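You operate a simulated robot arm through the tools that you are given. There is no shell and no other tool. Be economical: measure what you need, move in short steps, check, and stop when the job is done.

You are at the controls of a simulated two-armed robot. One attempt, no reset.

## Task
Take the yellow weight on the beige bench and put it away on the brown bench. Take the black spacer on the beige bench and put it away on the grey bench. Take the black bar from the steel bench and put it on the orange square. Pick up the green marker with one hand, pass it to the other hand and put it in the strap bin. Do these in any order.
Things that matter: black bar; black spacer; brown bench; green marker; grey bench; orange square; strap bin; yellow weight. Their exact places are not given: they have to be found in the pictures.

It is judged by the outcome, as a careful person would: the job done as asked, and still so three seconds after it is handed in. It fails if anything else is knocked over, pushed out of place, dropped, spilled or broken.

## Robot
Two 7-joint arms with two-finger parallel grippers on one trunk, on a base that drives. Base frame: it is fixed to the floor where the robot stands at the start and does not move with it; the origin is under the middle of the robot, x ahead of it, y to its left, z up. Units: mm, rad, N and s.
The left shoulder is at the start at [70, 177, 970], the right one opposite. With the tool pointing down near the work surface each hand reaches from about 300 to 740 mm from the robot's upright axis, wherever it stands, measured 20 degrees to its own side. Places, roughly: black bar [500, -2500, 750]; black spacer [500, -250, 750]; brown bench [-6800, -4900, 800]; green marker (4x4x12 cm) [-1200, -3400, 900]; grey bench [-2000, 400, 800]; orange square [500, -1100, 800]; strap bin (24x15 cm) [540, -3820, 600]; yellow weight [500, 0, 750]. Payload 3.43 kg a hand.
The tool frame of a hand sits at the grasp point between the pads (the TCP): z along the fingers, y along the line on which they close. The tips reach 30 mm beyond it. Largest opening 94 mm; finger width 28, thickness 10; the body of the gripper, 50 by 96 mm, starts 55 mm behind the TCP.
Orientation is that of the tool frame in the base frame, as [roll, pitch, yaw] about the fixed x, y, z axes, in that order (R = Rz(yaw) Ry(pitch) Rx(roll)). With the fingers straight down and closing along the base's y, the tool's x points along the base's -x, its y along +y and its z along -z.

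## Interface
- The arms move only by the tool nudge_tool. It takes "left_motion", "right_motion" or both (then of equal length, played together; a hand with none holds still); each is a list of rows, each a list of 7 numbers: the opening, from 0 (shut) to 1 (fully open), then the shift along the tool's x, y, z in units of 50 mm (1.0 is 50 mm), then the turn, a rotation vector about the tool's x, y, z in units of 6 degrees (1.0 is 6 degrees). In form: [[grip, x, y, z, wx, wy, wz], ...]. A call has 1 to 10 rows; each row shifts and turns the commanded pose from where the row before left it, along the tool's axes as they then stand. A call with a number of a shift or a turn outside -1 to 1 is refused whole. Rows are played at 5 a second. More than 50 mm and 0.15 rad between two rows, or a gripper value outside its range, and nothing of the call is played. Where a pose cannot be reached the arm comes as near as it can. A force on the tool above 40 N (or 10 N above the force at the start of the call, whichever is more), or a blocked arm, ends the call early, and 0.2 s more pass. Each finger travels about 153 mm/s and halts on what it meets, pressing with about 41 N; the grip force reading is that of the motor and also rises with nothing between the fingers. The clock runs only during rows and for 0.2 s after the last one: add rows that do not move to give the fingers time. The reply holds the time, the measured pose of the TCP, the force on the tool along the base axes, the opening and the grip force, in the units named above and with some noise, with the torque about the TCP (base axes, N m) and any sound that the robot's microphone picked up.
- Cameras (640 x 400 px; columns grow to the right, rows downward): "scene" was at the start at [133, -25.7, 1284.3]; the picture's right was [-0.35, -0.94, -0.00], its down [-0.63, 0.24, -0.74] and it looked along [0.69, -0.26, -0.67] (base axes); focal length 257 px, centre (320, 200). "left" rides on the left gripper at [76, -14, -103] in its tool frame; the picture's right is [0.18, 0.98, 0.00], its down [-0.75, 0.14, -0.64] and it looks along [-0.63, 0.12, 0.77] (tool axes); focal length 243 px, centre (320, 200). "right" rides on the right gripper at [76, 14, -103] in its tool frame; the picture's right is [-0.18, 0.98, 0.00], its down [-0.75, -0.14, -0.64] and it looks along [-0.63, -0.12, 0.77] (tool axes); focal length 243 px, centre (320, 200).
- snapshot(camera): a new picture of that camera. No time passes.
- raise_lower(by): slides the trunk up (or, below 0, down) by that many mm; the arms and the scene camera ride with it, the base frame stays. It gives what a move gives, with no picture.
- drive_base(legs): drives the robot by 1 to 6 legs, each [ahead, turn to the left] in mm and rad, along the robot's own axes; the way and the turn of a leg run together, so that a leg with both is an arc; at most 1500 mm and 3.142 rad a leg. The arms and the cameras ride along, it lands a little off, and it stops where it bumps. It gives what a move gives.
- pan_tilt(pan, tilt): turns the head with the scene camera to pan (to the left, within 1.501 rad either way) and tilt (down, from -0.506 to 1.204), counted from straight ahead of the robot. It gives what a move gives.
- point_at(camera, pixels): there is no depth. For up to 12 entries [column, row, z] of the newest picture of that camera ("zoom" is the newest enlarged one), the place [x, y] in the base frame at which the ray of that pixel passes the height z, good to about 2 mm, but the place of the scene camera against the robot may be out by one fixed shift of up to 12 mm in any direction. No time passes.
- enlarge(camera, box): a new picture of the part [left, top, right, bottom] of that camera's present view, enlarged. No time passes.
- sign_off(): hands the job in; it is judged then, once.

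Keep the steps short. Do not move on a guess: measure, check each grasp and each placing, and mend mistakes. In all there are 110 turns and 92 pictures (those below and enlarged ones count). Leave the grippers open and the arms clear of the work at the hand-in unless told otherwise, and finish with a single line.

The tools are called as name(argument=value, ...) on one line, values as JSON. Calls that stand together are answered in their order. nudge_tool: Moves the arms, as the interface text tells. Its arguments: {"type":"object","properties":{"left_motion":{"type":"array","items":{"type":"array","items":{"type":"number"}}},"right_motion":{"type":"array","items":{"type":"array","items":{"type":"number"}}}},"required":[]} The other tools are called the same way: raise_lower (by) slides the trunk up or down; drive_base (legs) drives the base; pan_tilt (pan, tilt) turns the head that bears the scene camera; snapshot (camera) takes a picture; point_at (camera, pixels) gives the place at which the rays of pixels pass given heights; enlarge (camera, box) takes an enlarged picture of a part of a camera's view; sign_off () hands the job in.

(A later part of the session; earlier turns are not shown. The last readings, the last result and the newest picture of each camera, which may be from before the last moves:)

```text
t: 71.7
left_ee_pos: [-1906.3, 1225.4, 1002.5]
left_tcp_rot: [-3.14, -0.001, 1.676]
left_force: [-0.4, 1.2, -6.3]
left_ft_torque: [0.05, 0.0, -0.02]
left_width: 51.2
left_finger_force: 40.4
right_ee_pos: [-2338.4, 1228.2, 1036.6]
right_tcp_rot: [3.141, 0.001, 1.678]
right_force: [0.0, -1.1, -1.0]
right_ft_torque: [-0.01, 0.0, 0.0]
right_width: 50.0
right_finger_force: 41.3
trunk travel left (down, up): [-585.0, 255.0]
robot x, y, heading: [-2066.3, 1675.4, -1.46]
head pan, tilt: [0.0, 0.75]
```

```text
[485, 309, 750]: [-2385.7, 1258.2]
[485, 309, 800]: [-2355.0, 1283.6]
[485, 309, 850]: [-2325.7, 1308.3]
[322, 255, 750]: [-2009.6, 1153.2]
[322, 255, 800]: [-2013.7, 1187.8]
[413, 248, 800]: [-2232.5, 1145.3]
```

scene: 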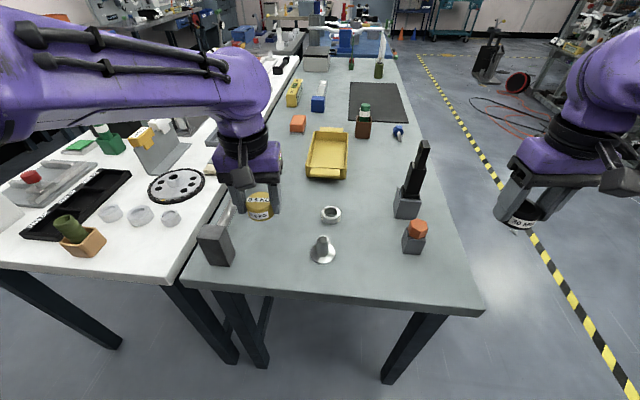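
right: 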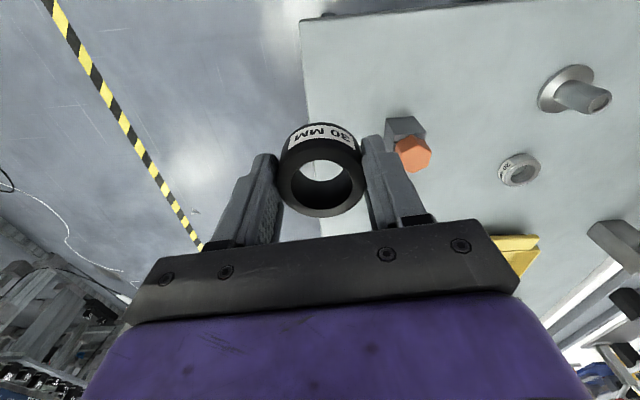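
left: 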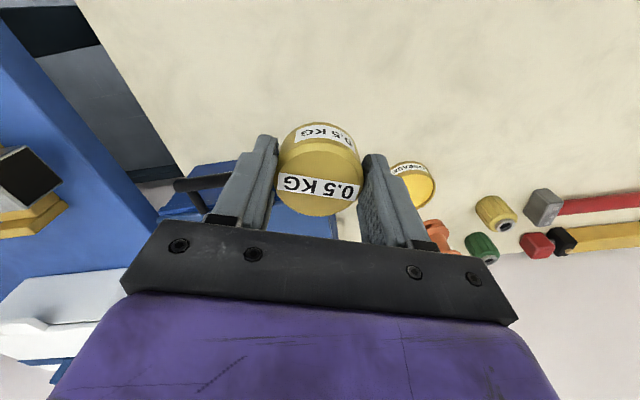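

The bench top is at z≈800. I'll move the right hand over (-2130,1210) and then down to TCP z≈870.

nudge_tool(right_motion=[[0, -0.2, 0.9, 0, 0, 0, 0], [0, -0.2, 0.9, 0, 0, 0, 0], [0, -0.2, 0.9, 0, 0, 0, 0], [0, -0.2, 0.9, 0.2, 0, 0, 0], [0, 0, 0.5, 0.7, 0, 0, 0], [0, 0, 0, 0.8, 0, 0, 0], [0, 0, 0, 0.8, 0, 0, 0], [0, 0, 0, 0.8, 0, 0, 0], [0, 0, 0, 0, 0, 0, 0]])

snapshot(camera="right")

enlarge(camera="scene", box=[220, 130, 440, 310])

```text
t: 73.7
left_ee_pos: [-1907.1, 1226.3, 1002.7]
left_tcp_rot: [3.141, -0.001, 1.677]
left_force: [-0.4, 0.5, -4.7]
left_ft_torque: [0.01, 0.03, -0.01]
left_width: 51.2
left_finger_force: 41.2
right_ee_pos: [-2129.4, 1208.6, 871.6]
right_tcp_rot: [3.14, 0.002, 1.677]
right_force: [-0.8, -0.3, -0.8]
right_ft_torque: [0.0, -0.03, 0.01]
right_width: 50.4
right_finger_force: 41.2
trunk travel left (down, up): [-585.0, 255.0]
robot x, y, heading: [-2064.4, 1679.0, -1.467]
head pan, tilt: [0.0, 0.75]
```

```text
62 pictures are left
```

right: 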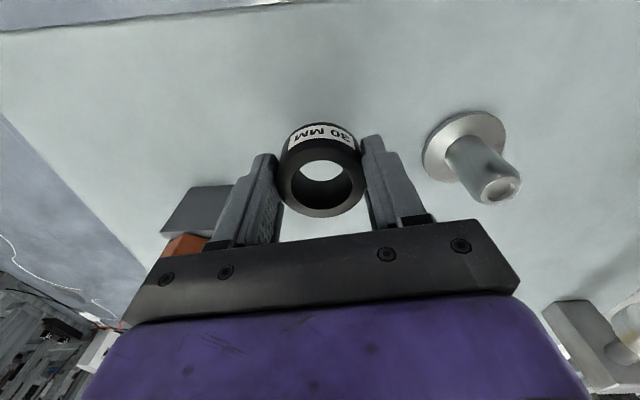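

```text
2.22 times, centred on (330, 220) of scene
```

zoom: 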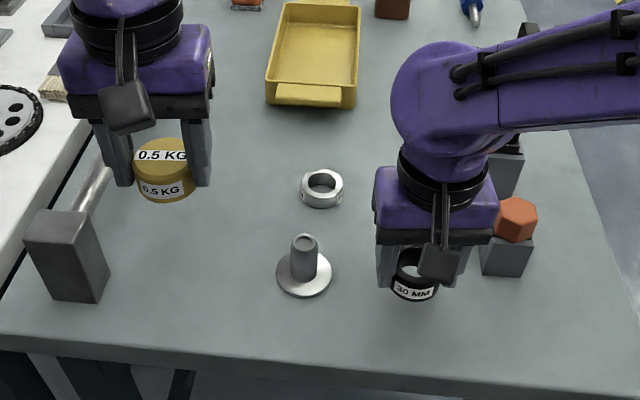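

There's clearance on both sides. I'll shift 8 mm away from the grey block and 12 mm toward me, then descend slowly until contact.

nudge_tool(right_motion=[[0, 0.25, 0.16, 0.2, 0, 0, 0], [0, 0, 0, 0.3, 0, 0, 0], [0, 0, 0, 0.1, 0, 0, 0], [0, 0, 0, 0.06, 0, 0, 0], [0, 0, 0, 0.04, 0, 0, 0], [0, 0, 0, 0, 0, 0, 0]])

```text
t: 75.1
left_ee_pos: [-1908.1, 1226.6, 1002.1]
left_tcp_rot: [3.141, 0.0, 1.676]
left_force: [-0.6, 0.0, -5.2]
left_ft_torque: [0.04, 0.0, 0.0]
left_width: 51.2
left_finger_force: 41.1
right_ee_pos: [-2122.7, 1223.7, 837.0]
right_tcp_rot: [3.141, 0.003, 1.677]
right_force: [0.2, -0.5, -0.1]
right_ft_torque: [-0.01, 0.04, -0.01]
right_width: 50.2
right_finger_force: 40.5
trunk travel left (down, up): [-585.0, 255.0]
robot x, y, heading: [-2065.8, 1677.8, -1.462]
head pan, tilt: [0.0, 0.75]
```

nudge_tool(right_motion=[[0, 0, 0, 0.04, 0, 0, 0], [0, 0, 0, 0.04, 0, 0, 0], [0, 0, 0, 0.04, 0, 0, 0], [0, 0, 0, 0, 0, 0, 0]])

snapshot(camera="right")

```text
t: 76.0
left_ee_pos: [-1906.7, 1227.8, 1003.1]
left_tcp_rot: [3.141, 0.0, 1.677]
left_force: [0.2, -0.7, -5.7]
left_ft_torque: [0.03, 0.03, 0.02]
left_width: 50.9
left_finger_force: 41.0
right_ee_pos: [-2122.2, 1222.1, 835.4]
right_tcp_rot: [3.138, 0.009, 1.678]
right_force: [-2.6, 5.7, 19.8]
right_ft_torque: [0.39, 0.31, 0.04]
right_width: 50.4
right_finger_force: 41.3
trunk travel left (down, up): [-585.0, 255.0]
robot x, y, heading: [-2067.3, 1677.5, -1.467]
head pan, tilt: [0.0, 0.75]
stopped in row 4 (right hand): the force on the tool passed its limit at 41 N (the readings are from after the stop); the commanded pose is now the measured one
```

```text
60 pictures are left
```

right: 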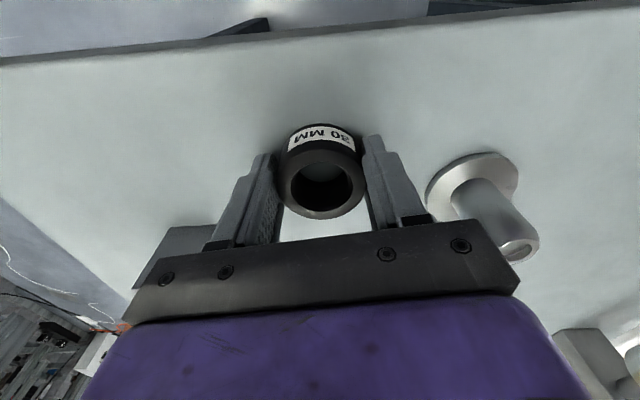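

Contact came at TCP 835, so the ring is on the bench. I'll release partially to stay clear of neighbours, then lift.

nudge_tool(right_motion=[[0, 0, 0, -0.02, 0, 0, 0], [0.75, 0, 0, 0, 0, 0, 0], [0.75, 0, 0, 0, 0, 0, 0], [0.75, 0, 0, 0, 0, 0, 0], [0.75, 0, 0, -0.4, 0, 0, 0], [0.75, 0, 0, -0.8, 0, 0, 0], [0.75, 0, 0, -0.9, 0, 0, 0], [0.75, 0, 0, -0.9, 0, 0, 0], [1, 0, -0.3, -0.9, 0, 0, 0], [1, 0, 0, 0, 0, 0, 0]])

snapshot(camera="right")

```text
t: 78.2
left_ee_pos: [-1906.4, 1225.1, 1002.9]
left_tcp_rot: [-3.139, -0.003, 1.676]
left_force: [-0.5, 0.8, -4.8]
left_ft_torque: [0.02, 0.06, -0.02]
left_width: 51.1
left_finger_force: 40.7
right_ee_pos: [-2137.4, 1221.1, 1029.5]
right_tcp_rot: [3.141, 0.008, 1.674]
right_force: [-0.1, -0.6, 0.2]
right_ft_torque: [0.01, 0.01, 0.02]
right_width: 94.0
right_finger_force: 0.0
trunk travel left (down, up): [-585.0, 255.0]
robot x, y, heading: [-2066.7, 1675.0, -1.465]
head pan, tilt: [0.0, 0.75]
```

```text
59 pictures are left
```

right: 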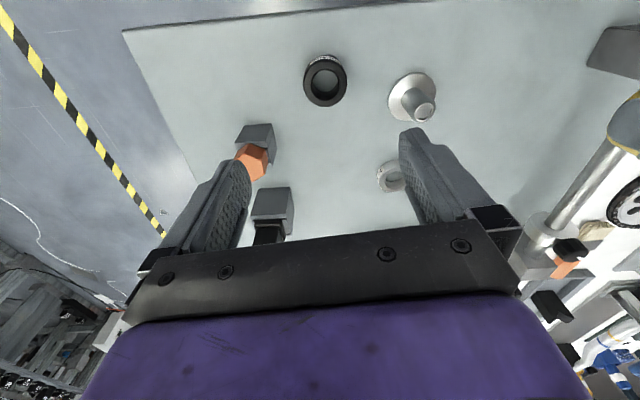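

The spacer stands well on the grey bench. Next I'll back up, raise the trunk and look for a route to the brown bench.

drive_base(legs=[[-330, 0], [0, -0.6]])

raise_lower(by=250)

pan_tilt(pan=0.2, tilt=0.4)

snapshot(camera="scene")

```text
t: 82.0
left_ee_pos: [-2224.4, 1543.4, 1004.0]
left_tcp_rot: [3.141, -0.003, 1.078]
left_force: [-1.3, -0.1, -4.6]
left_ft_torque: [0.07, -0.01, -0.04]
left_width: 51.3
left_finger_force: 40.5
right_ee_pos: [-2416.9, 1672.3, 1028.8]
right_tcp_rot: [3.137, 0.006, 1.077]
right_force: [-0.6, 0.5, 1.5]
right_ft_torque: [0.02, 0.01, 0.04]
right_width: 94.0
right_finger_force: 0.0
trunk travel left (down, up): [-585.0, 255.0]
robot x, y, heading: [-2103.1, 2004.0, -2.063]
head pan, tilt: [0.0, 0.75]
```

```text
t: 84.6
left_ee_pos: [-2224.0, 1544.2, 1252.4]
left_tcp_rot: [-3.141, -0.002, 1.077]
left_force: [0.2, -0.1, -5.5]
left_ft_torque: [0.02, -0.06, 0.04]
left_width: 51.1
left_finger_force: 40.9
right_ee_pos: [-2417.8, 1670.0, 1279.3]
right_tcp_rot: [3.138, 0.007, 1.079]
right_force: [-0.1, 0.0, 0.7]
right_ft_torque: [-0.03, 0.01, 0.0]
right_width: 94.2
right_finger_force: 0.1
trunk travel left (down, up): [-835.0, 5.0]
robot x, y, heading: [-2099.4, 2005.9, -2.067]
head pan, tilt: [0.0, 0.75]
```

```text
t: 85.4
left_ee_pos: [-2224.2, 1543.6, 1252.6]
left_tcp_rot: [3.142, -0.001, 1.078]
left_force: [0.1, 0.1, -4.1]
left_ft_torque: [0.05, 0.01, -0.01]
left_width: 51.4
left_finger_force: 41.3
right_ee_pos: [-2418.1, 1670.1, 1278.9]
right_tcp_rot: [3.137, 0.007, 1.078]
right_force: [-0.5, 0.4, -0.2]
right_ft_torque: [0.0, 0.03, 0.02]
right_width: 94.1
right_finger_force: 0.0
trunk travel left (down, up): [-835.0, 5.0]
robot x, y, heading: [-2103.0, 2006.5, -2.063]
head pan, tilt: [0.201, 0.4]
```

```text
58 pictures are left
```

scene: 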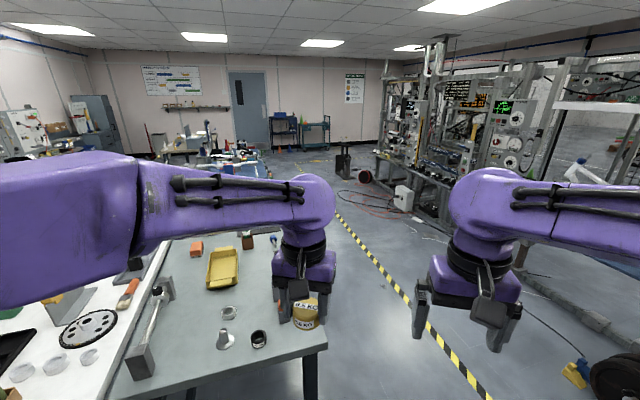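

I'll measure the corridor, including the yellow line, the dark stand near (345,178), the reel and the frame's edge.

point_at(camera="scene", pixels=[[345, 220, 0], [490, 398, 0], [343, 178, 0], [366, 183, 0], [400, 210, 0], [440, 225, 0], [358, 200, 0], [275, 157, 0], [270, 150, 800], [385, 233, 0], [575, 385, 0], [322, 160, 0]])

enlarge(camera="scene", box=[180, 110, 460, 260])

```text
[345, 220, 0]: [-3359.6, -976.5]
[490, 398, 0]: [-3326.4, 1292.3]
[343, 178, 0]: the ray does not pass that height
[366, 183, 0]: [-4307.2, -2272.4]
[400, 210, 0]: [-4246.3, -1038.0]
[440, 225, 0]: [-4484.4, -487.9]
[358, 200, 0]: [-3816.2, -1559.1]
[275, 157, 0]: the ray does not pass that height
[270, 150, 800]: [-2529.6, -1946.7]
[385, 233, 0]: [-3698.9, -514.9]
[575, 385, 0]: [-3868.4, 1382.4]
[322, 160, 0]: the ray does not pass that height
```

```text
2.29 times, centred on (320, 185) of scene
```

zoom: 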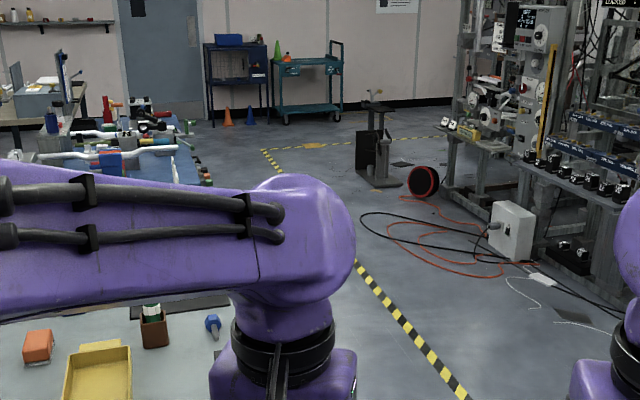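

The corridor is x -2360 to -3340. I'll drive onto its centre (x≈-2850), then head in -y to about y=-1200 and look again.

drive_base(legs=[[0, -1.078], [750, 0], [0, 1.571], [1500, 0], [1500, 0]])

snapshot(camera="scene")

```text
t: 110.1
left_ee_pos: [-2694.1, -1452.5, 1252.5]
left_tcp_rot: [3.14, -0.001, 1.588]
left_force: [0.2, 0.3, -4.7]
left_ft_torque: [0.01, 0.0, 0.03]
left_width: 51.2
left_finger_force: 41.4
right_ee_pos: [-2924.1, -1437.6, 1279.4]
right_tcp_rot: [3.137, 0.007, 1.589]
right_force: [1.0, -0.7, 0.4]
right_ft_torque: [-0.02, 0.02, 0.01]
right_width: 94.1
right_finger_force: 0.1
trunk travel left (down, up): [-835.0, 5.0]
robot x, y, heading: [-2811.1, -987.0, -1.548]
head pan, tilt: [0.201, 0.4]
```

```text
56 pictures are left
```

scene: 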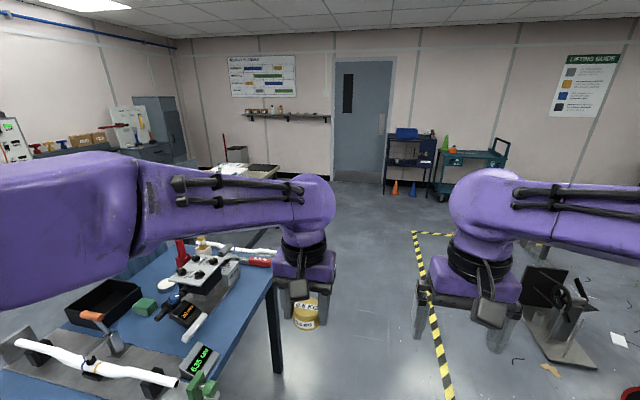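

The way ahead is open. I'll go on 1500 mm, then pan the head right toward -x to find the brown bench.

drive_base(legs=[[1500, 0], [0, -1.0]])

pan_tilt(pan=0, tilt=0.4)

snapshot(camera="scene")

```text
t: 120.1
left_ee_pos: [-3102.0, -2830.4, 1252.5]
left_tcp_rot: [-3.14, -0.002, 0.588]
left_force: [0.1, -0.1, -4.4]
left_ft_torque: [0.01, -0.03, -0.02]
left_width: 51.0
left_finger_force: 41.2
right_ee_pos: [-3214.4, -2627.5, 1279.1]
right_tcp_rot: [3.138, 0.005, 0.589]
right_force: [0.3, 0.2, 0.3]
right_ft_torque: [0.0, 0.01, -0.02]
right_width: 94.2
right_finger_force: 0.0
trunk travel left (down, up): [-835.0, 5.0]
robot x, y, heading: [-2776.8, -2479.7, -2.549]
head pan, tilt: [0.201, 0.4]
```

```text
t: 120.8
left_ee_pos: [-3102.4, -2831.3, 1252.9]
left_tcp_rot: [3.141, -0.003, 0.588]
left_force: [-0.5, -0.8, -5.4]
left_ft_torque: [0.06, -0.05, 0.0]
left_width: 51.1
left_finger_force: 41.5
right_ee_pos: [-3213.9, -2628.0, 1279.0]
right_tcp_rot: [3.139, 0.007, 0.587]
right_force: [0.1, 0.4, -0.3]
right_ft_torque: [-0.02, 0.02, 0.02]
right_width: 94.1
right_finger_force: 0.0
trunk travel left (down, up): [-835.0, 5.0]
robot x, y, heading: [-2778.1, -2479.6, -2.548]
head pan, tilt: [0.0, 0.4]
```

```text
55 pictures are left
```

scene: 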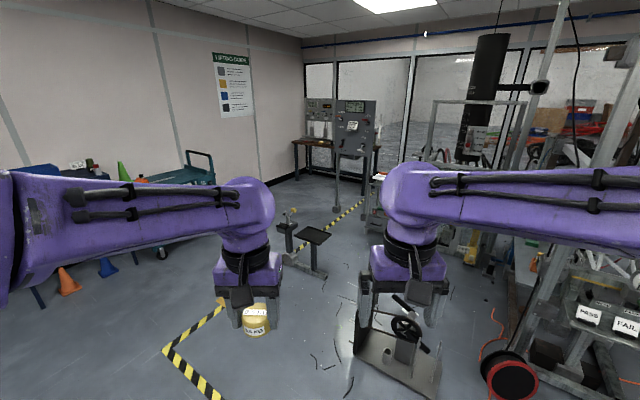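

The brown bench is at the far corner, around (330,150). I'll measure the stands, the line and the cart on the floor to plan a path.

point_at(camera="scene", pixels=[[168, 350, 0], [300, 252, 0], [320, 278, 0], [358, 206, 0], [288, 252, 0], [105, 272, 0], [70, 290, 0], [165, 255, 0], [300, 143, 800], [350, 158, 800], [340, 210, 0], [296, 180, 0]])

enlarge(camera="scene", box=[200, 80, 440, 290])

```text
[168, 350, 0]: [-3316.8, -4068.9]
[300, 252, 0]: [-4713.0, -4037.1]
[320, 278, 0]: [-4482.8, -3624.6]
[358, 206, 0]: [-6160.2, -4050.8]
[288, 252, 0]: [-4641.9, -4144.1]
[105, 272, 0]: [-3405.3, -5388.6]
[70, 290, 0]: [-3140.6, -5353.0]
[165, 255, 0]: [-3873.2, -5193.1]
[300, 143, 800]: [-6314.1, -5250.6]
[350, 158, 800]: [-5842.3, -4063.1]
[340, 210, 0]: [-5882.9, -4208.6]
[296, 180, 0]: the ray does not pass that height
```

```text
1.90 times, centred on (320, 185) of scene
```

zoom: 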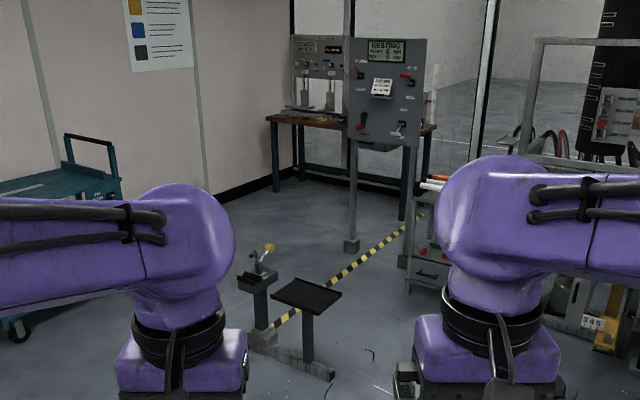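

The lane along y≈-4650 is clear between the cart and the line. I'll drive there, then go along -x to about x=-5300.

drive_base(legs=[[0, 0.978], [1100, 0], [1080, 0], [0, -1.571], [1300, 0], [1250, 0]])

pan_tilt(pan=0, tilt=0.5)

snapshot(camera="scene")

```text
t: 150.0
left_ee_pos: [-5797.9, -4805.6, 1253.3]
left_tcp_rot: [3.14, -0.002, 0.011]
left_force: [0.1, -0.1, -4.6]
left_ft_torque: [0.02, -0.03, -0.02]
left_width: 51.2
left_finger_force: 41.0
right_ee_pos: [-5780.5, -4576.4, 1279.8]
right_tcp_rot: [3.138, 0.007, 0.012]
right_force: [0.3, 1.0, -0.1]
right_ft_torque: [0.0, 0.02, 0.03]
right_width: 94.1
right_finger_force: 0.0
trunk travel left (down, up): [-835.0, 5.0]
robot x, y, heading: [-5333.0, -4687.9, -3.134]
head pan, tilt: [0.0, 0.4]
```

```text
t: 150.7
left_ee_pos: [-5797.0, -4806.6, 1252.5]
left_tcp_rot: [3.141, -0.002, 0.01]
left_force: [-0.5, -0.2, -4.0]
left_ft_torque: [0.02, -0.02, 0.0]
left_width: 51.1
left_finger_force: 40.8
right_ee_pos: [-5781.1, -4575.5, 1277.8]
right_tcp_rot: [3.137, 0.007, 0.011]
right_force: [0.0, 0.3, 0.9]
right_ft_torque: [0.04, 0.01, 0.0]
right_width: 94.2
right_finger_force: 0.1
trunk travel left (down, up): [-835.0, 5.0]
robot x, y, heading: [-5332.4, -4693.3, -3.127]
head pan, tilt: [0.0, 0.499]
```

```text
53 pictures are left
```

scene: 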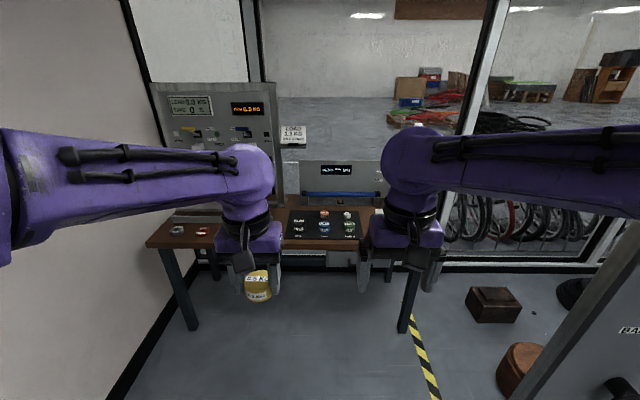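

The brown bench is straight ahead. I'll enlarge to find a free spot and measure it.

enlarge(camera="scene", box=[130, 140, 450, 340])

point_at(camera="scene", pixels=[[147, 247, 800], [283, 249, 800], [360, 249, 800], [178, 228, 800], [203, 232, 800], [283, 238, 800], [360, 238, 800], [190, 240, 800], [150, 355, 0], [425, 320, 0], [525, 345, 400]])

```text
2.00 times, centred on (290, 240) of scene
```

zoom: 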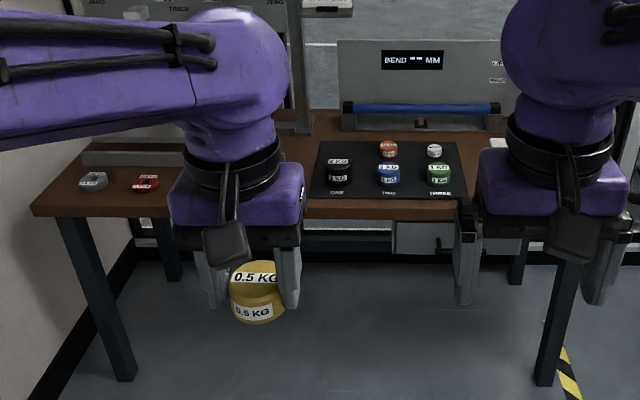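

```text
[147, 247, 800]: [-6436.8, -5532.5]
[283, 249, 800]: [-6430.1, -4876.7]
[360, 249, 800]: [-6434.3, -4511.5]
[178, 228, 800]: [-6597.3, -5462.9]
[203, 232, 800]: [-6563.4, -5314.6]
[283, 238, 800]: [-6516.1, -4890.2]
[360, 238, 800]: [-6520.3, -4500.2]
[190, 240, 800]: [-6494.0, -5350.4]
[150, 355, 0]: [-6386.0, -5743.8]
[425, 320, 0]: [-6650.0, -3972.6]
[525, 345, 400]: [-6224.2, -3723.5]
```

There's a mat with a set of weights and slots. I'll drive 550 mm closer and look at it.

drive_base(legs=[[500, 0]])

pan_tilt(pan=0, tilt=0.8)

snapshot(camera="scene")

enlarge(camera="scene", box=[230, 120, 430, 250])

```text
t: 153.6
left_ee_pos: [-6296.5, -4812.3, 1252.6]
left_tcp_rot: [3.141, -0.002, 0.013]
left_force: [0.1, -0.2, -4.4]
left_ft_torque: [0.0, -0.03, -0.01]
left_width: 50.9
left_finger_force: 41.3
right_ee_pos: [-6280.3, -4581.1, 1279.9]
right_tcp_rot: [3.138, 0.008, 0.012]
right_force: [-0.3, 0.2, -0.5]
right_ft_torque: [0.0, -0.01, -0.02]
right_width: 94.2
right_finger_force: 0.0
trunk travel left (down, up): [-835.0, 5.0]
robot x, y, heading: [-5832.7, -4694.4, -3.127]
head pan, tilt: [0.0, 0.499]
```

```text
t: 154.4
left_ee_pos: [-6299.2, -4812.4, 1252.2]
left_tcp_rot: [-3.141, -0.004, 0.012]
left_force: [0.2, -0.9, -5.1]
left_ft_torque: [-0.01, -0.07, -0.01]
left_width: 51.3
left_finger_force: 40.8
right_ee_pos: [-6282.6, -4581.8, 1278.5]
right_tcp_rot: [3.138, 0.007, 0.014]
right_force: [-0.4, 0.0, -0.7]
right_ft_torque: [0.02, 0.01, 0.0]
right_width: 94.1
right_finger_force: 0.1
trunk travel left (down, up): [-835.0, 5.0]
robot x, y, heading: [-5833.6, -4697.8, -3.127]
head pan, tilt: [0.0, 0.799]
```

```text
51 pictures are left
```

scene: 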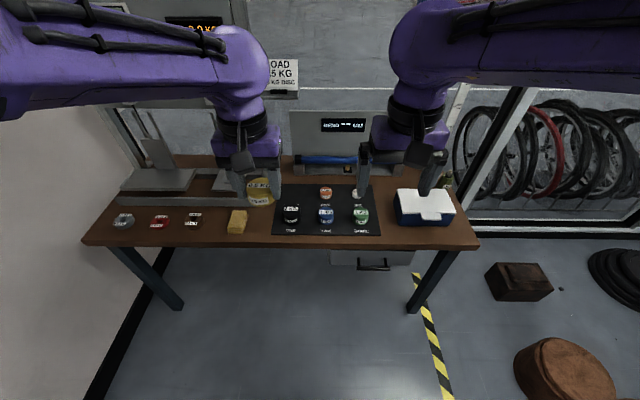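

```text
3.08 times, centred on (330, 185) of scene
```

zoom: 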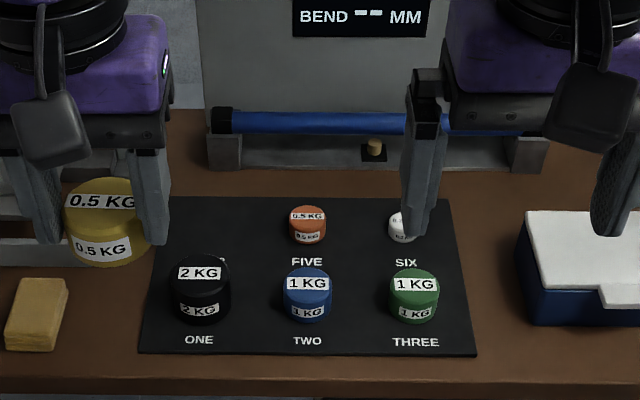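

Slots ONE, TWO, THREE, FIVE and SIX are filled. Slot FOUR, behind ONE, appears empty and looks like the yellow weight's home. I'll measure the grid and read the sign.

point_at(camera="zoom", pixels=[[307, 238, 802], [404, 238, 802], [200, 315, 802], [307, 313, 802], [414, 313, 802], [205, 238, 802], [195, 198, 802], [452, 198, 802], [140, 352, 802], [476, 355, 802], [300, 380, 802]])

snapshot(camera="left")

enlarge(camera="scene", box=[240, 40, 320, 110])

```text
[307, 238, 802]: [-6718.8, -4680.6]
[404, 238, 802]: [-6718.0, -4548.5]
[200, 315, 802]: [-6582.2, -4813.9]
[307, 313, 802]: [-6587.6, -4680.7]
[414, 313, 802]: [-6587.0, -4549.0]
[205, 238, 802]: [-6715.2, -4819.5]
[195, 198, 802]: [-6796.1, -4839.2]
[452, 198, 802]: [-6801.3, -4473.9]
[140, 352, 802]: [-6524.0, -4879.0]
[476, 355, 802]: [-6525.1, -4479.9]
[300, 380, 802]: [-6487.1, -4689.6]
```

```text
49 pictures are left
```

left: 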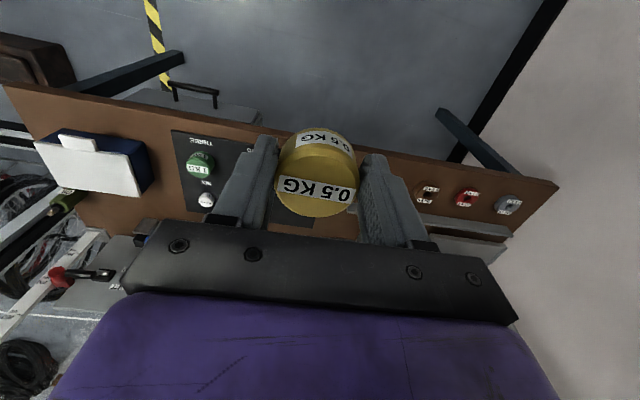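

```text
5.71 times, centred on (280, 75) of scene
```

zoom: 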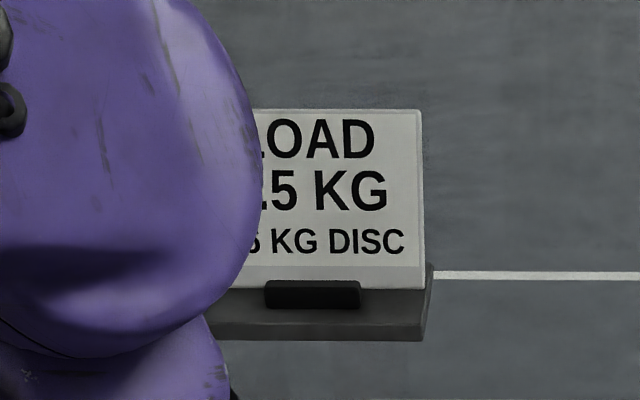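

I'll use slot FOUR at about (-6718,-4814). I'll drive 250 mm nearer, lower the trunk and look again.

drive_base(legs=[[250, 0]])

raise_lower(by=-200)

nudge_tool(left_motion=[[0, 0, -0.9, 0, 0, 0, 0], [0, 0, -0.9, 0, 0, 0, 0], [0, 0, -0.9, 0, 0, 0, 0], [0, 0, -0.9, 0, 0, 0, 0], [0, 0, 0, 0, 0, 0, 0]])

pan_tilt(pan=0.1, tilt=0.7)

snapshot(camera="scene")

```text
t: 156.2
left_ee_pos: [-6544.8, -4816.0, 1253.9]
left_tcp_rot: [3.141, 0.001, 0.01]
left_force: [1.0, -0.3, -4.8]
left_ft_torque: [0.02, -0.05, -0.03]
left_width: 51.0
left_finger_force: 41.3
right_ee_pos: [-6528.4, -4583.8, 1280.7]
right_tcp_rot: [3.139, 0.008, 0.012]
right_force: [0.5, -0.4, -0.7]
right_ft_torque: [0.03, 0.0, 0.04]
right_width: 94.1
right_finger_force: 0.2
trunk travel left (down, up): [-835.0, 5.0]
robot x, y, heading: [-6083.5, -4701.7, -3.125]
head pan, tilt: [0.0, 0.799]
```

```text
t: 158.4
left_ee_pos: [-6547.3, -4815.4, 1052.8]
left_tcp_rot: [3.141, -0.003, 0.01]
left_force: [-0.1, 0.3, -5.2]
left_ft_torque: [0.04, -0.06, 0.0]
left_width: 50.9
left_finger_force: 40.8
right_ee_pos: [-6531.1, -4583.8, 1079.8]
right_tcp_rot: [3.138, 0.008, 0.011]
right_force: [0.6, 0.6, -0.1]
right_ft_torque: [0.02, -0.02, -0.01]
right_width: 94.1
right_finger_force: 0.0
trunk travel left (down, up): [-635.0, 205.0]
robot x, y, heading: [-6085.6, -4703.9, -3.128]
head pan, tilt: [0.0, 0.799]
```

```text
t: 159.3
left_ee_pos: [-6551.1, -4676.9, 1052.2]
left_tcp_rot: [3.121, -0.006, 0.012]
left_force: [0.7, -31.7, -3.3]
left_ft_torque: [3.04, 0.01, -0.8]
left_width: 51.3
left_finger_force: 41.0
right_ee_pos: [-6532.5, -4573.1, 1077.8]
right_tcp_rot: [-3.133, 0.006, 0.002]
right_force: [-1.2, 32.7, -1.5]
right_ft_torque: [-2.06, -0.06, 0.1]
right_width: 76.0
right_finger_force: 0.0
trunk travel left (down, up): [-635.0, 205.0]
robot x, y, heading: [-6083.0, -4702.7, -3.127]
head pan, tilt: [0.0, 0.799]
stopped in row 4 (left hand): the force on the tool passed its limit at 73 N (the readings are from after the stop); the commanded pose is now the measured one
```

```text
t: 160.0
left_ee_pos: [-6552.0, -4675.2, 1051.8]
left_tcp_rot: [3.128, -0.003, 0.013]
left_force: [-1.6, -40.7, -4.8]
left_ft_torque: [3.86, -0.22, -0.91]
left_width: 50.9
left_finger_force: 41.0
right_ee_pos: [-6532.2, -4577.3, 1079.3]
right_tcp_rot: [-3.133, 0.007, 0.005]
right_force: [1.9, 41.2, 0.0]
right_ft_torque: [-2.69, 0.12, 0.3]
right_width: 70.6
right_finger_force: 0.0
trunk travel left (down, up): [-635.0, 205.0]
robot x, y, heading: [-6087.5, -4699.8, -3.126]
head pan, tilt: [0.099, 0.7]
```

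```text
47 pictures are left
```

scene: 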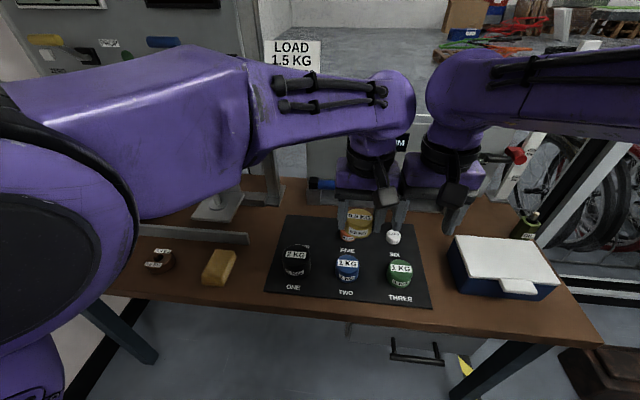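

I had the sign wrong: at this yaw tool +y points to base -y, so the hands touched. The weight is still held at 51 mm, and I'll move the left hand straight back.

nudge_tool(left_motion=[[0, 0, 0.4, 0, 0, 0, 0], [0, 0, 0.7, 0, 0, 0, 0], [0, 0, 0.8, 0, 0, 0, 0], [0, 0, 0.85, 0, 0, 0, 0], [0, 0, 0, 0, 0, 0, 0]])

point_at(camera="scene", pixels=[[346, 240, 802], [394, 240, 802], [294, 272, 802], [347, 276, 802], [245, 232, 830], [250, 240, 802], [240, 216, 802]])

enlarge(camera="scene", box=[180, 160, 440, 310])

```text
t: 161.2
left_ee_pos: [-6549.5, -4812.7, 1053.5]
left_tcp_rot: [3.13, -0.003, 0.011]
left_force: [0.1, 0.7, -5.1]
left_ft_torque: [-0.01, -0.08, 0.0]
left_width: 51.2
left_finger_force: 41.0
right_ee_pos: [-6532.7, -4576.6, 1078.6]
right_tcp_rot: [-3.135, 0.006, 0.006]
right_force: [0.3, -0.2, 0.2]
right_ft_torque: [-0.03, 0.01, -0.02]
right_width: 94.0
right_finger_force: 0.1
trunk travel left (down, up): [-635.0, 205.0]
robot x, y, heading: [-6083.4, -4699.8, -3.125]
head pan, tilt: [0.099, 0.7]
```

```text
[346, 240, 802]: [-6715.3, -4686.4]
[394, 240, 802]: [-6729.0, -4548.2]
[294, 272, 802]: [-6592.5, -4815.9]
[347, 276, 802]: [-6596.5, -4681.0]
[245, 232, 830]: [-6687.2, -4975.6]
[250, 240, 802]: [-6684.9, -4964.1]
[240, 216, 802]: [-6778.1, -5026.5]
```

```text
2.46 times, centred on (310, 235) of scene
```

zoom: 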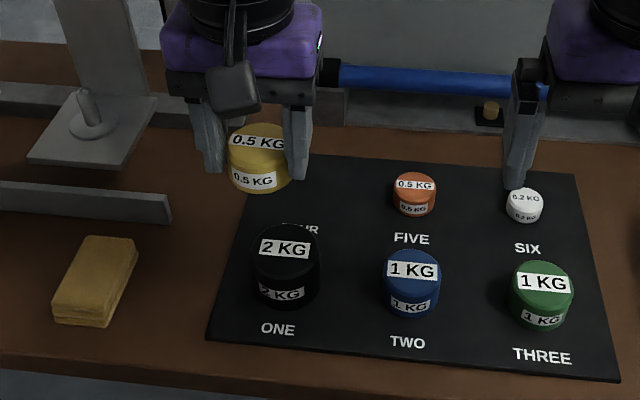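

Slot FOUR's label is visible and the slot is empty. I'll move forward 170 mm, then down to TCP ≈ 868.

nudge_tool(left_motion=[[0, -0.85, 0, 0, 0.11, 0, 0], [0, -0.85, 0.04, 0, 0, 0, 0], [0, -0.85, 0, 0, 0, 0, 0], [0, -0.85, 0, 0, 0, 0, 0], [0, 0, 0, 0.9, 0, 0, 0], [0, 0, 0, 0.9, 0, 0, 0], [0, 0, 0, 0.9, 0, 0, 0], [0, 0, 0, 0.9, 0, 0, 0], [0, 0, 0, 0, 0, 0, 0]])

snapshot(camera="left")

enlarge(camera="scene", box=[180, 160, 440, 310])

```text
t: 163.2
left_ee_pos: [-6718.2, -4817.7, 872.7]
left_tcp_rot: [3.139, -0.004, 0.011]
left_force: [0.1, 0.6, -5.2]
left_ft_torque: [-0.01, -0.05, 0.01]
left_width: 51.4
left_finger_force: 40.8
right_ee_pos: [-6531.7, -4578.7, 1079.1]
right_tcp_rot: [-3.136, 0.006, 0.005]
right_force: [-1.0, 1.0, -0.6]
right_ft_torque: [-0.01, -0.02, -0.01]
right_width: 94.3
right_finger_force: 0.1
trunk travel left (down, up): [-635.0, 205.0]
robot x, y, heading: [-6084.9, -4696.8, -3.131]
head pan, tilt: [0.099, 0.7]
```

```text
45 pictures are left
```

left: 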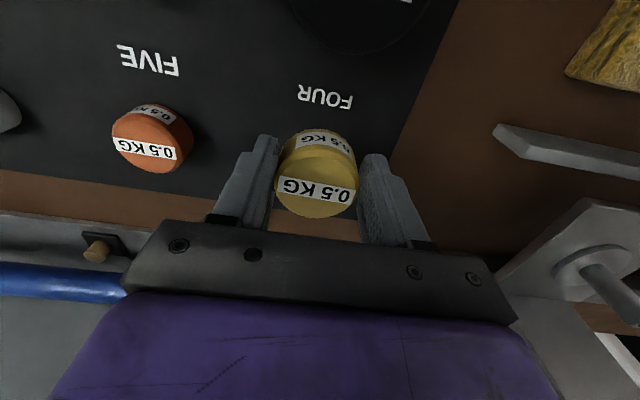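

```text
2.46 times, centred on (310, 235) of scene
```

zoom: 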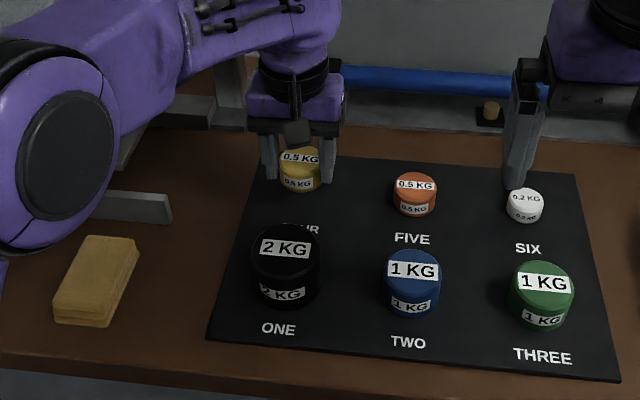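

It's aligned over FOUR. I'll descend gently to contact.

nudge_tool(left_motion=[[0, 0, 0, 0.4, 0, 0, 0], [0, 0, 0, 0.16, 0, 0, 0], [0, 0, 0, 0.05, 0, 0, 0], [0, 0, 0, 0.04, 0, 0, 0], [0, 0, 0, 0.04, 0, 0, 0], [0, 0, 0, 0.04, 0, 0, 0], [0, 0, 0, 0, 0, 0, 0]])

```text
t: 164.8
left_ee_pos: [-6719.3, -4816.0, 836.1]
left_tcp_rot: [3.14, -0.004, 0.01]
left_force: [-0.3, 0.0, -5.0]
left_ft_torque: [0.01, -0.04, 0.0]
left_width: 51.0
left_finger_force: 41.1
right_ee_pos: [-6533.2, -4578.6, 1078.6]
right_tcp_rot: [-3.137, 0.007, 0.003]
right_force: [0.4, -0.4, 0.2]
right_ft_torque: [-0.03, 0.03, 0.01]
right_width: 94.0
right_finger_force: 0.1
trunk travel left (down, up): [-635.0, 205.0]
robot x, y, heading: [-6079.0, -4703.9, -3.131]
head pan, tilt: [0.099, 0.7]
```

nudge_tool(left_motion=[[0, 0, 0, 0.04, 0, 0, 0], [0, 0, 0, 0.04, 0, 0, 0], [0, 0, 0, 0.04, 0, 0, 0], [0, 0, 0, 0.04, 0, 0, 0], [0, 0, 0, 0.04, 0, 0, 0], [0, 0, 0, 0, 0, 0, 0]])

```text
t: 166.2
left_ee_pos: [-6718.3, -4816.8, 826.9]
left_tcp_rot: [3.138, -0.003, 0.011]
left_force: [0.4, -0.6, -4.2]
left_ft_torque: [-0.01, -0.05, 0.0]
left_width: 51.0
left_finger_force: 40.7
right_ee_pos: [-6532.7, -4577.9, 1079.3]
right_tcp_rot: [-3.135, 0.007, 0.005]
right_force: [0.8, 0.2, -0.4]
right_ft_torque: [-0.01, 0.0, 0.04]
right_width: 93.9
right_finger_force: 0.1
trunk travel left (down, up): [-635.0, 205.0]
robot x, y, heading: [-6082.0, -4700.6, -3.128]
head pan, tilt: [0.099, 0.7]
```

There's no contact yet, so the bench may be a bit lower. I'll look closely.

enlarge(camera="scene", box=[250, 190, 390, 280])

nudge_tool(left_motion=[[0, 0, 0, 0.04, 0, 0, 0], [0, 0, 0, 0.04, 0, 0, 0], [0, 0, 0, 0.04, 0, 0, 0], [0, 0, 0, 0.04, 0, 0, 0], [0, 0, 0, 0.04, 0, 0, 0], [0, 0, 0, 0.04, 0, 0, 0], [0, 0, 0, 0, 0, 0, 0]])

```text
4.44 times, centred on (320, 235) of scene
```

zoom: 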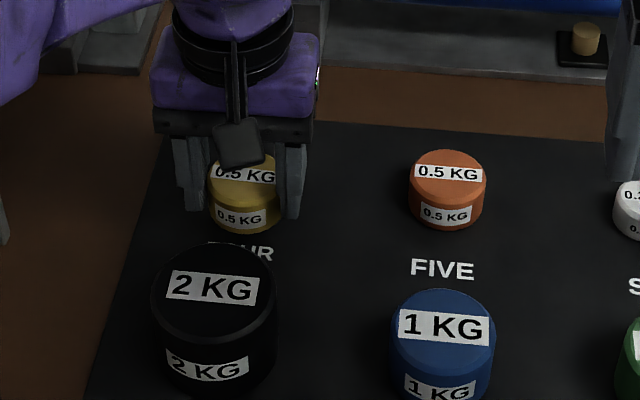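

```text
t: 167.8
left_ee_pos: [-6719.2, -4816.9, 813.7]
left_tcp_rot: [3.139, -0.003, 0.011]
left_force: [-0.2, -0.7, -4.7]
left_ft_torque: [0.0, -0.04, 0.02]
left_width: 50.8
left_finger_force: 40.9
right_ee_pos: [-6533.1, -4579.5, 1079.6]
right_tcp_rot: [-3.133, 0.007, 0.006]
right_force: [0.1, 0.4, -0.1]
right_ft_torque: [0.0, 0.0, -0.01]
right_width: 94.1
right_finger_force: 0.0
trunk travel left (down, up): [-635.0, 205.0]
robot x, y, heading: [-6082.0, -4701.2, -3.128]
head pan, tilt: [0.099, 0.7]
```

Still no contact, so I'll look from the left wrist to compare its height with the mat.

snapshot(camera="left")

point_at(camera="zoom", pixels=[[443, 270, 800], [443, 270, 770], [443, 270, 740]])

```text
42 pictures are left
```

left: 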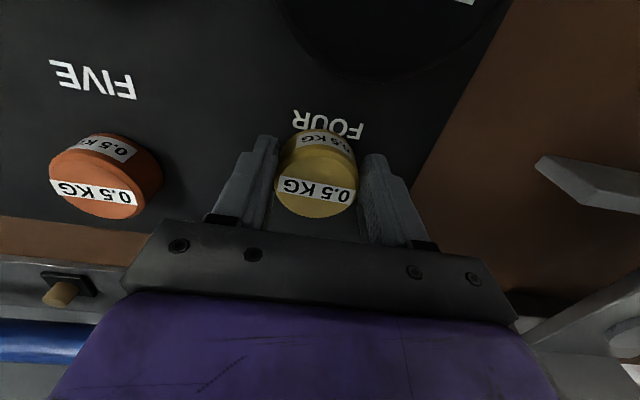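

```text
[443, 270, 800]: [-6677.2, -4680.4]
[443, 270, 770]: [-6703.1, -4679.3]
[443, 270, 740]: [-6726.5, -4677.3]
```

point_at(camera="left", pixels=[[94, 78, 800], [94, 78, 785], [94, 78, 770], [94, 78, 755], [94, 78, 740], [328, 122, 785], [328, 122, 770], [328, 122, 755]])

```text
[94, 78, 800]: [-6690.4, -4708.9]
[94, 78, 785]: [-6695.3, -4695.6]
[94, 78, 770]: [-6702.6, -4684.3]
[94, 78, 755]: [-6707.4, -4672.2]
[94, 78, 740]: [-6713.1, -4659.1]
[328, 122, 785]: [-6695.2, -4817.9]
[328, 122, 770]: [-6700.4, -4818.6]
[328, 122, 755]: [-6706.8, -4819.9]
```

The mat is at z≈768, so slot centres lie further back than I computed. I'll re-measure the FIVE disc and label at that height.

point_at(camera="zoom", pixels=[[447, 212, 768], [447, 174, 798], [447, 230, 768], [443, 270, 768], [480, 212, 768], [210, 370, 768], [212, 285, 815], [165, 130, 768], [440, 368, 768], [442, 330, 800]])

point_at(camera="left", pixels=[[98, 192, 790], [98, 192, 798], [110, 140, 768]])

```text
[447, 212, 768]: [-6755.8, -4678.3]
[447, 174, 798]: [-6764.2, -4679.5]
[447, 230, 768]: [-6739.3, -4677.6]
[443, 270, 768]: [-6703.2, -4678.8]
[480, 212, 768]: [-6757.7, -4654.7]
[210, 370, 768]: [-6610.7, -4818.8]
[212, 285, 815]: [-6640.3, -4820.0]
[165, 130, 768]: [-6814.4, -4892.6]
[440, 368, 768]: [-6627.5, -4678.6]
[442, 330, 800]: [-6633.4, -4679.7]
```

```text
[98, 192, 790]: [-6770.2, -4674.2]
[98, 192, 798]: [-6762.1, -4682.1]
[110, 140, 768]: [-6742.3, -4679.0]
```

Slot FOUR's centre is about (-6758,-4817). I'll shift 38 mm further back at this height, then lower to contact.

nudge_tool(left_motion=[[0, -0.4, 0, -0.1, 0, 0, 0], [0, -0.37, 0, 0, 0, 0, 0], [0, 0, 0, 0.1, 0, 0, 0], [0, 0, 0, 0.06, 0, 0, 0], [0, 0, 0, 0.04, 0, 0, 0], [0, 0, 0, 0.04, 0, 0, 0], [0, 0, 0, 0.04, 0, 0, 0], [0, 0, 0, 0.04, 0, 0, 0], [0, 0, 0, 0, 0, 0, 0]])

```text
t: 169.8
left_ee_pos: [-6756.3, -4817.1, 807.7]
left_tcp_rot: [3.14, 0.005, 0.012]
left_force: [-9.5, -3.1, 28.6]
left_ft_torque: [0.28, 0.68, 0.22]
left_width: 51.9
left_finger_force: 41.3
right_ee_pos: [-6529.1, -4577.9, 1080.9]
right_tcp_rot: [-3.137, 0.009, 0.004]
right_force: [-0.6, -0.8, -0.2]
right_ft_torque: [-0.03, 0.02, -0.01]
right_width: 93.9
right_finger_force: 0.0
trunk travel left (down, up): [-635.0, 205.0]
robot x, y, heading: [-6084.4, -4699.0, -3.129]
head pan, tilt: [0.099, 0.7]
```

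Contact came at TCP 808 (28 N). I'll confirm the place with a picture before releasing.

enlarge(camera="scene", box=[250, 180, 390, 270])

```text
4.44 times, centred on (320, 225) of scene
```

zoom: 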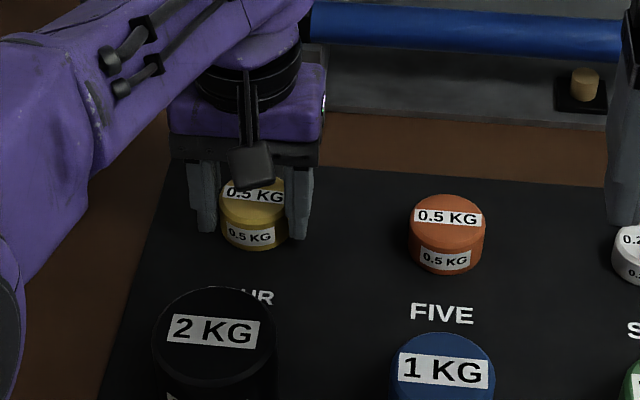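

It sits in slot FOUR, level with FIVE. I'll ease up 1 mm, open and lift away.

nudge_tool(left_motion=[[0, 0, 0, -0.03, 0, 0, 0], [0.8, 0, 0, 0, 0, 0, 0], [0.8, 0, 0, 0, 0, 0, 0], [0.8, 0, 0, 0, 0, 0, 0], [0.8, 0, 0, -0.4, 0, 0, 0], [0.8, 0, 0, -0.9, 0, 0, 0], [0.8, 0, 0, -0.9, 0, 0, 0], [1, 0.2, 0, -0.9, 0, 0, 0], [1, 0.5, 0, -0.8, 0, 0, 0], [1, 0.9, 0, 0, 0, 0, 0]])

nudge_tool(left_motion=[[1, 0.9, 0, 0, 0, 0, 0], [1, 0.9, 0, 0, 0, 0, 0], [1, 0, 0, 0, 0, 0, 0]])

snapshot(camera="scene")

```text
t: 172.0
left_ee_pos: [-6675.9, -4814.5, 1003.1]
left_tcp_rot: [-3.142, 0.001, 0.011]
left_force: [0.3, 0.1, -0.5]
left_ft_torque: [-0.02, 0.04, 0.03]
left_width: 93.8
left_finger_force: 0.1
right_ee_pos: [-6530.7, -4578.1, 1080.5]
right_tcp_rot: [-3.135, 0.01, 0.007]
right_force: [0.1, -0.2, 0.0]
right_ft_torque: [0.02, 0.02, -0.02]
right_width: 93.9
right_finger_force: 0.0
trunk travel left (down, up): [-635.0, 205.0]
robot x, y, heading: [-6083.8, -4703.0, -3.126]
head pan, tilt: [0.099, 0.7]
```

```text
t: 172.8
left_ee_pos: [-6589.2, -4816.1, 1001.6]
left_tcp_rot: [3.141, -0.002, 0.011]
left_force: [0.5, -0.6, -0.4]
left_ft_torque: [-0.01, -0.04, -0.01]
left_width: 93.8
left_finger_force: 0.0
right_ee_pos: [-6533.6, -4577.8, 1078.7]
right_tcp_rot: [-3.135, 0.005, 0.006]
right_force: [-0.5, -0.1, -0.1]
right_ft_torque: [-0.03, -0.04, -0.01]
right_width: 93.9
right_finger_force: 0.1
trunk travel left (down, up): [-635.0, 205.0]
robot x, y, heading: [-6083.5, -4696.3, -3.127]
head pan, tilt: [0.099, 0.7]
```

```text
40 pictures are left
```

scene: 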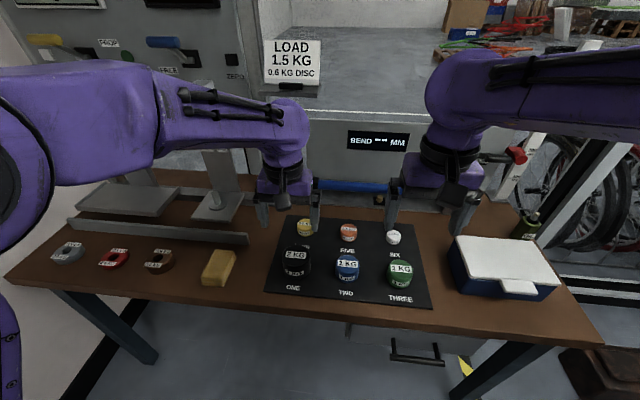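

The yellow weight is in place. Now I'll back off, turn around and drive along the same lane to about x=-2600 to find the marker bench.

drive_base(legs=[[-600, 0], [0, 3.12], [1450, 0], [1450, 0]])

pan_tilt(pan=0.6, tilt=0.35)

snapshot(camera="scene")

```text
t: 196.9
left_ee_pos: [-2092.3, -4740.6, 1001.4]
left_tcp_rot: [3.138, -0.004, 3.101]
left_force: [0.4, 0.2, -0.6]
left_ft_torque: [-0.03, -0.01, 0.0]
left_width: 94.0
left_finger_force: 0.0
right_ee_pos: [-2160.8, -4974.9, 1078.7]
right_tcp_rot: [-3.134, 0.007, 3.097]
right_force: [0.4, -0.2, 0.5]
right_ft_torque: [0.04, 0.01, -0.01]
right_width: 93.8
right_finger_force: 0.0
trunk travel left (down, up): [-635.0, 205.0]
robot x, y, heading: [-2600.2, -4826.8, -0.035]
head pan, tilt: [0.099, 0.7]
```

```text
t: 197.8
left_ee_pos: [-2092.5, -4740.2, 1001.1]
left_tcp_rot: [3.141, -0.003, 3.101]
left_force: [0.1, 1.1, 0.2]
left_ft_torque: [0.04, -0.03, -0.02]
left_width: 93.9
left_finger_force: 0.0
right_ee_pos: [-2160.5, -4974.2, 1079.1]
right_tcp_rot: [-3.135, 0.011, 3.096]
right_force: [0.7, -0.8, -0.2]
right_ft_torque: [0.0, -0.01, -0.04]
right_width: 94.2
right_finger_force: 0.2
trunk travel left (down, up): [-635.0, 205.0]
robot x, y, heading: [-2604.6, -4825.3, -0.041]
head pan, tilt: [0.6, 0.351]
```

```text
39 pictures are left
```

scene: 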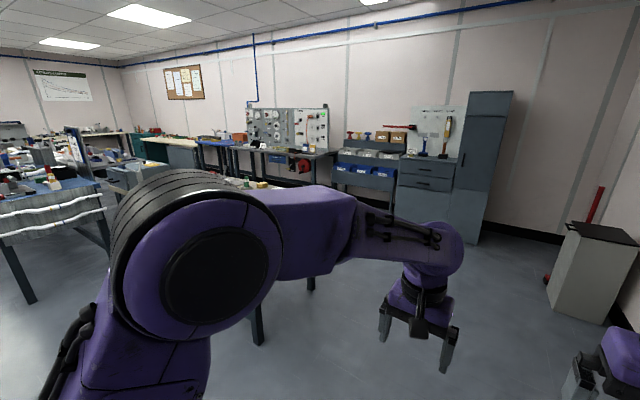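

The bins rack and panel bench are along the far wall, but the marker bench is hidden behind my left arm. I'll raise the trunk and turn left to see it.

raise_lower(by=200)

drive_base(legs=[[0, 0.8]])

pan_tilt(pan=0.0, tilt=0.45)

snapshot(camera="scene")

```text
t: 200.0
left_ee_pos: [-2092.4, -4739.2, 1201.0]
left_tcp_rot: [3.141, -0.004, 3.101]
left_force: [0.4, -0.3, 0.5]
left_ft_torque: [-0.02, -0.01, -0.01]
left_width: 93.9
left_finger_force: 0.1
right_ee_pos: [-2159.5, -4974.5, 1279.0]
right_tcp_rot: [-3.134, 0.007, 3.096]
right_force: [-0.2, 0.3, -0.6]
right_ft_torque: [-0.01, 0.0, 0.02]
right_width: 94.0
right_finger_force: 0.1
trunk travel left (down, up): [-835.0, 5.0]
robot x, y, heading: [-2601.5, -4828.2, -0.038]
head pan, tilt: [0.6, 0.351]
```

```text
t: 202.5
left_ee_pos: [-2312.6, -4402.0, 1202.4]
left_tcp_rot: [3.14, -0.003, -2.381]
left_force: [0.7, -0.6, 0.0]
left_ft_torque: [0.03, 0.01, 0.04]
left_width: 94.2
left_finger_force: 0.0
right_ee_pos: [-2188.8, -4612.5, 1278.8]
right_tcp_rot: [-3.134, 0.009, -2.385]
right_force: [-0.5, -1.0, -0.8]
right_ft_torque: [0.05, -0.01, -0.03]
right_width: 94.1
right_finger_force: 0.0
trunk travel left (down, up): [-835.0, 5.0]
robot x, y, heading: [-2602.4, -4828.8, 0.768]
head pan, tilt: [0.6, 0.351]
```

```text
t: 203.5
left_ee_pos: [-2311.4, -4400.7, 1203.2]
left_tcp_rot: [3.14, 0.0, -2.38]
left_force: [-0.3, 0.4, 0.4]
left_ft_torque: [0.03, -0.01, 0.01]
left_width: 94.2
left_finger_force: 0.1
right_ee_pos: [-2190.2, -4612.3, 1279.1]
right_tcp_rot: [-3.135, 0.009, -2.385]
right_force: [-0.1, -0.2, 0.8]
right_ft_torque: [0.01, 0.0, -0.01]
right_width: 93.8
right_finger_force: 0.1
trunk travel left (down, up): [-835.0, 5.0]
robot x, y, heading: [-2600.9, -4827.5, 0.767]
head pan, tilt: [0.0, 0.45]
```

```text
38 pictures are left
```

scene: 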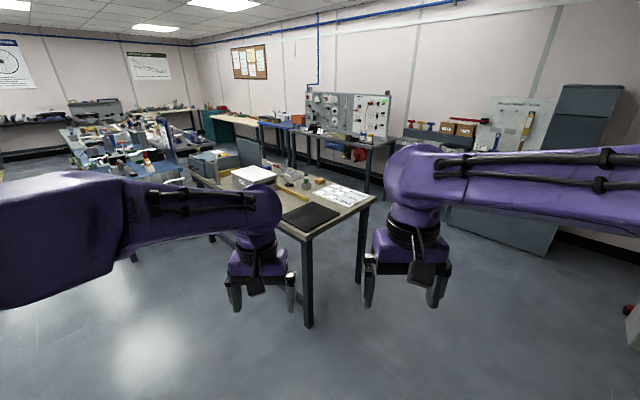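

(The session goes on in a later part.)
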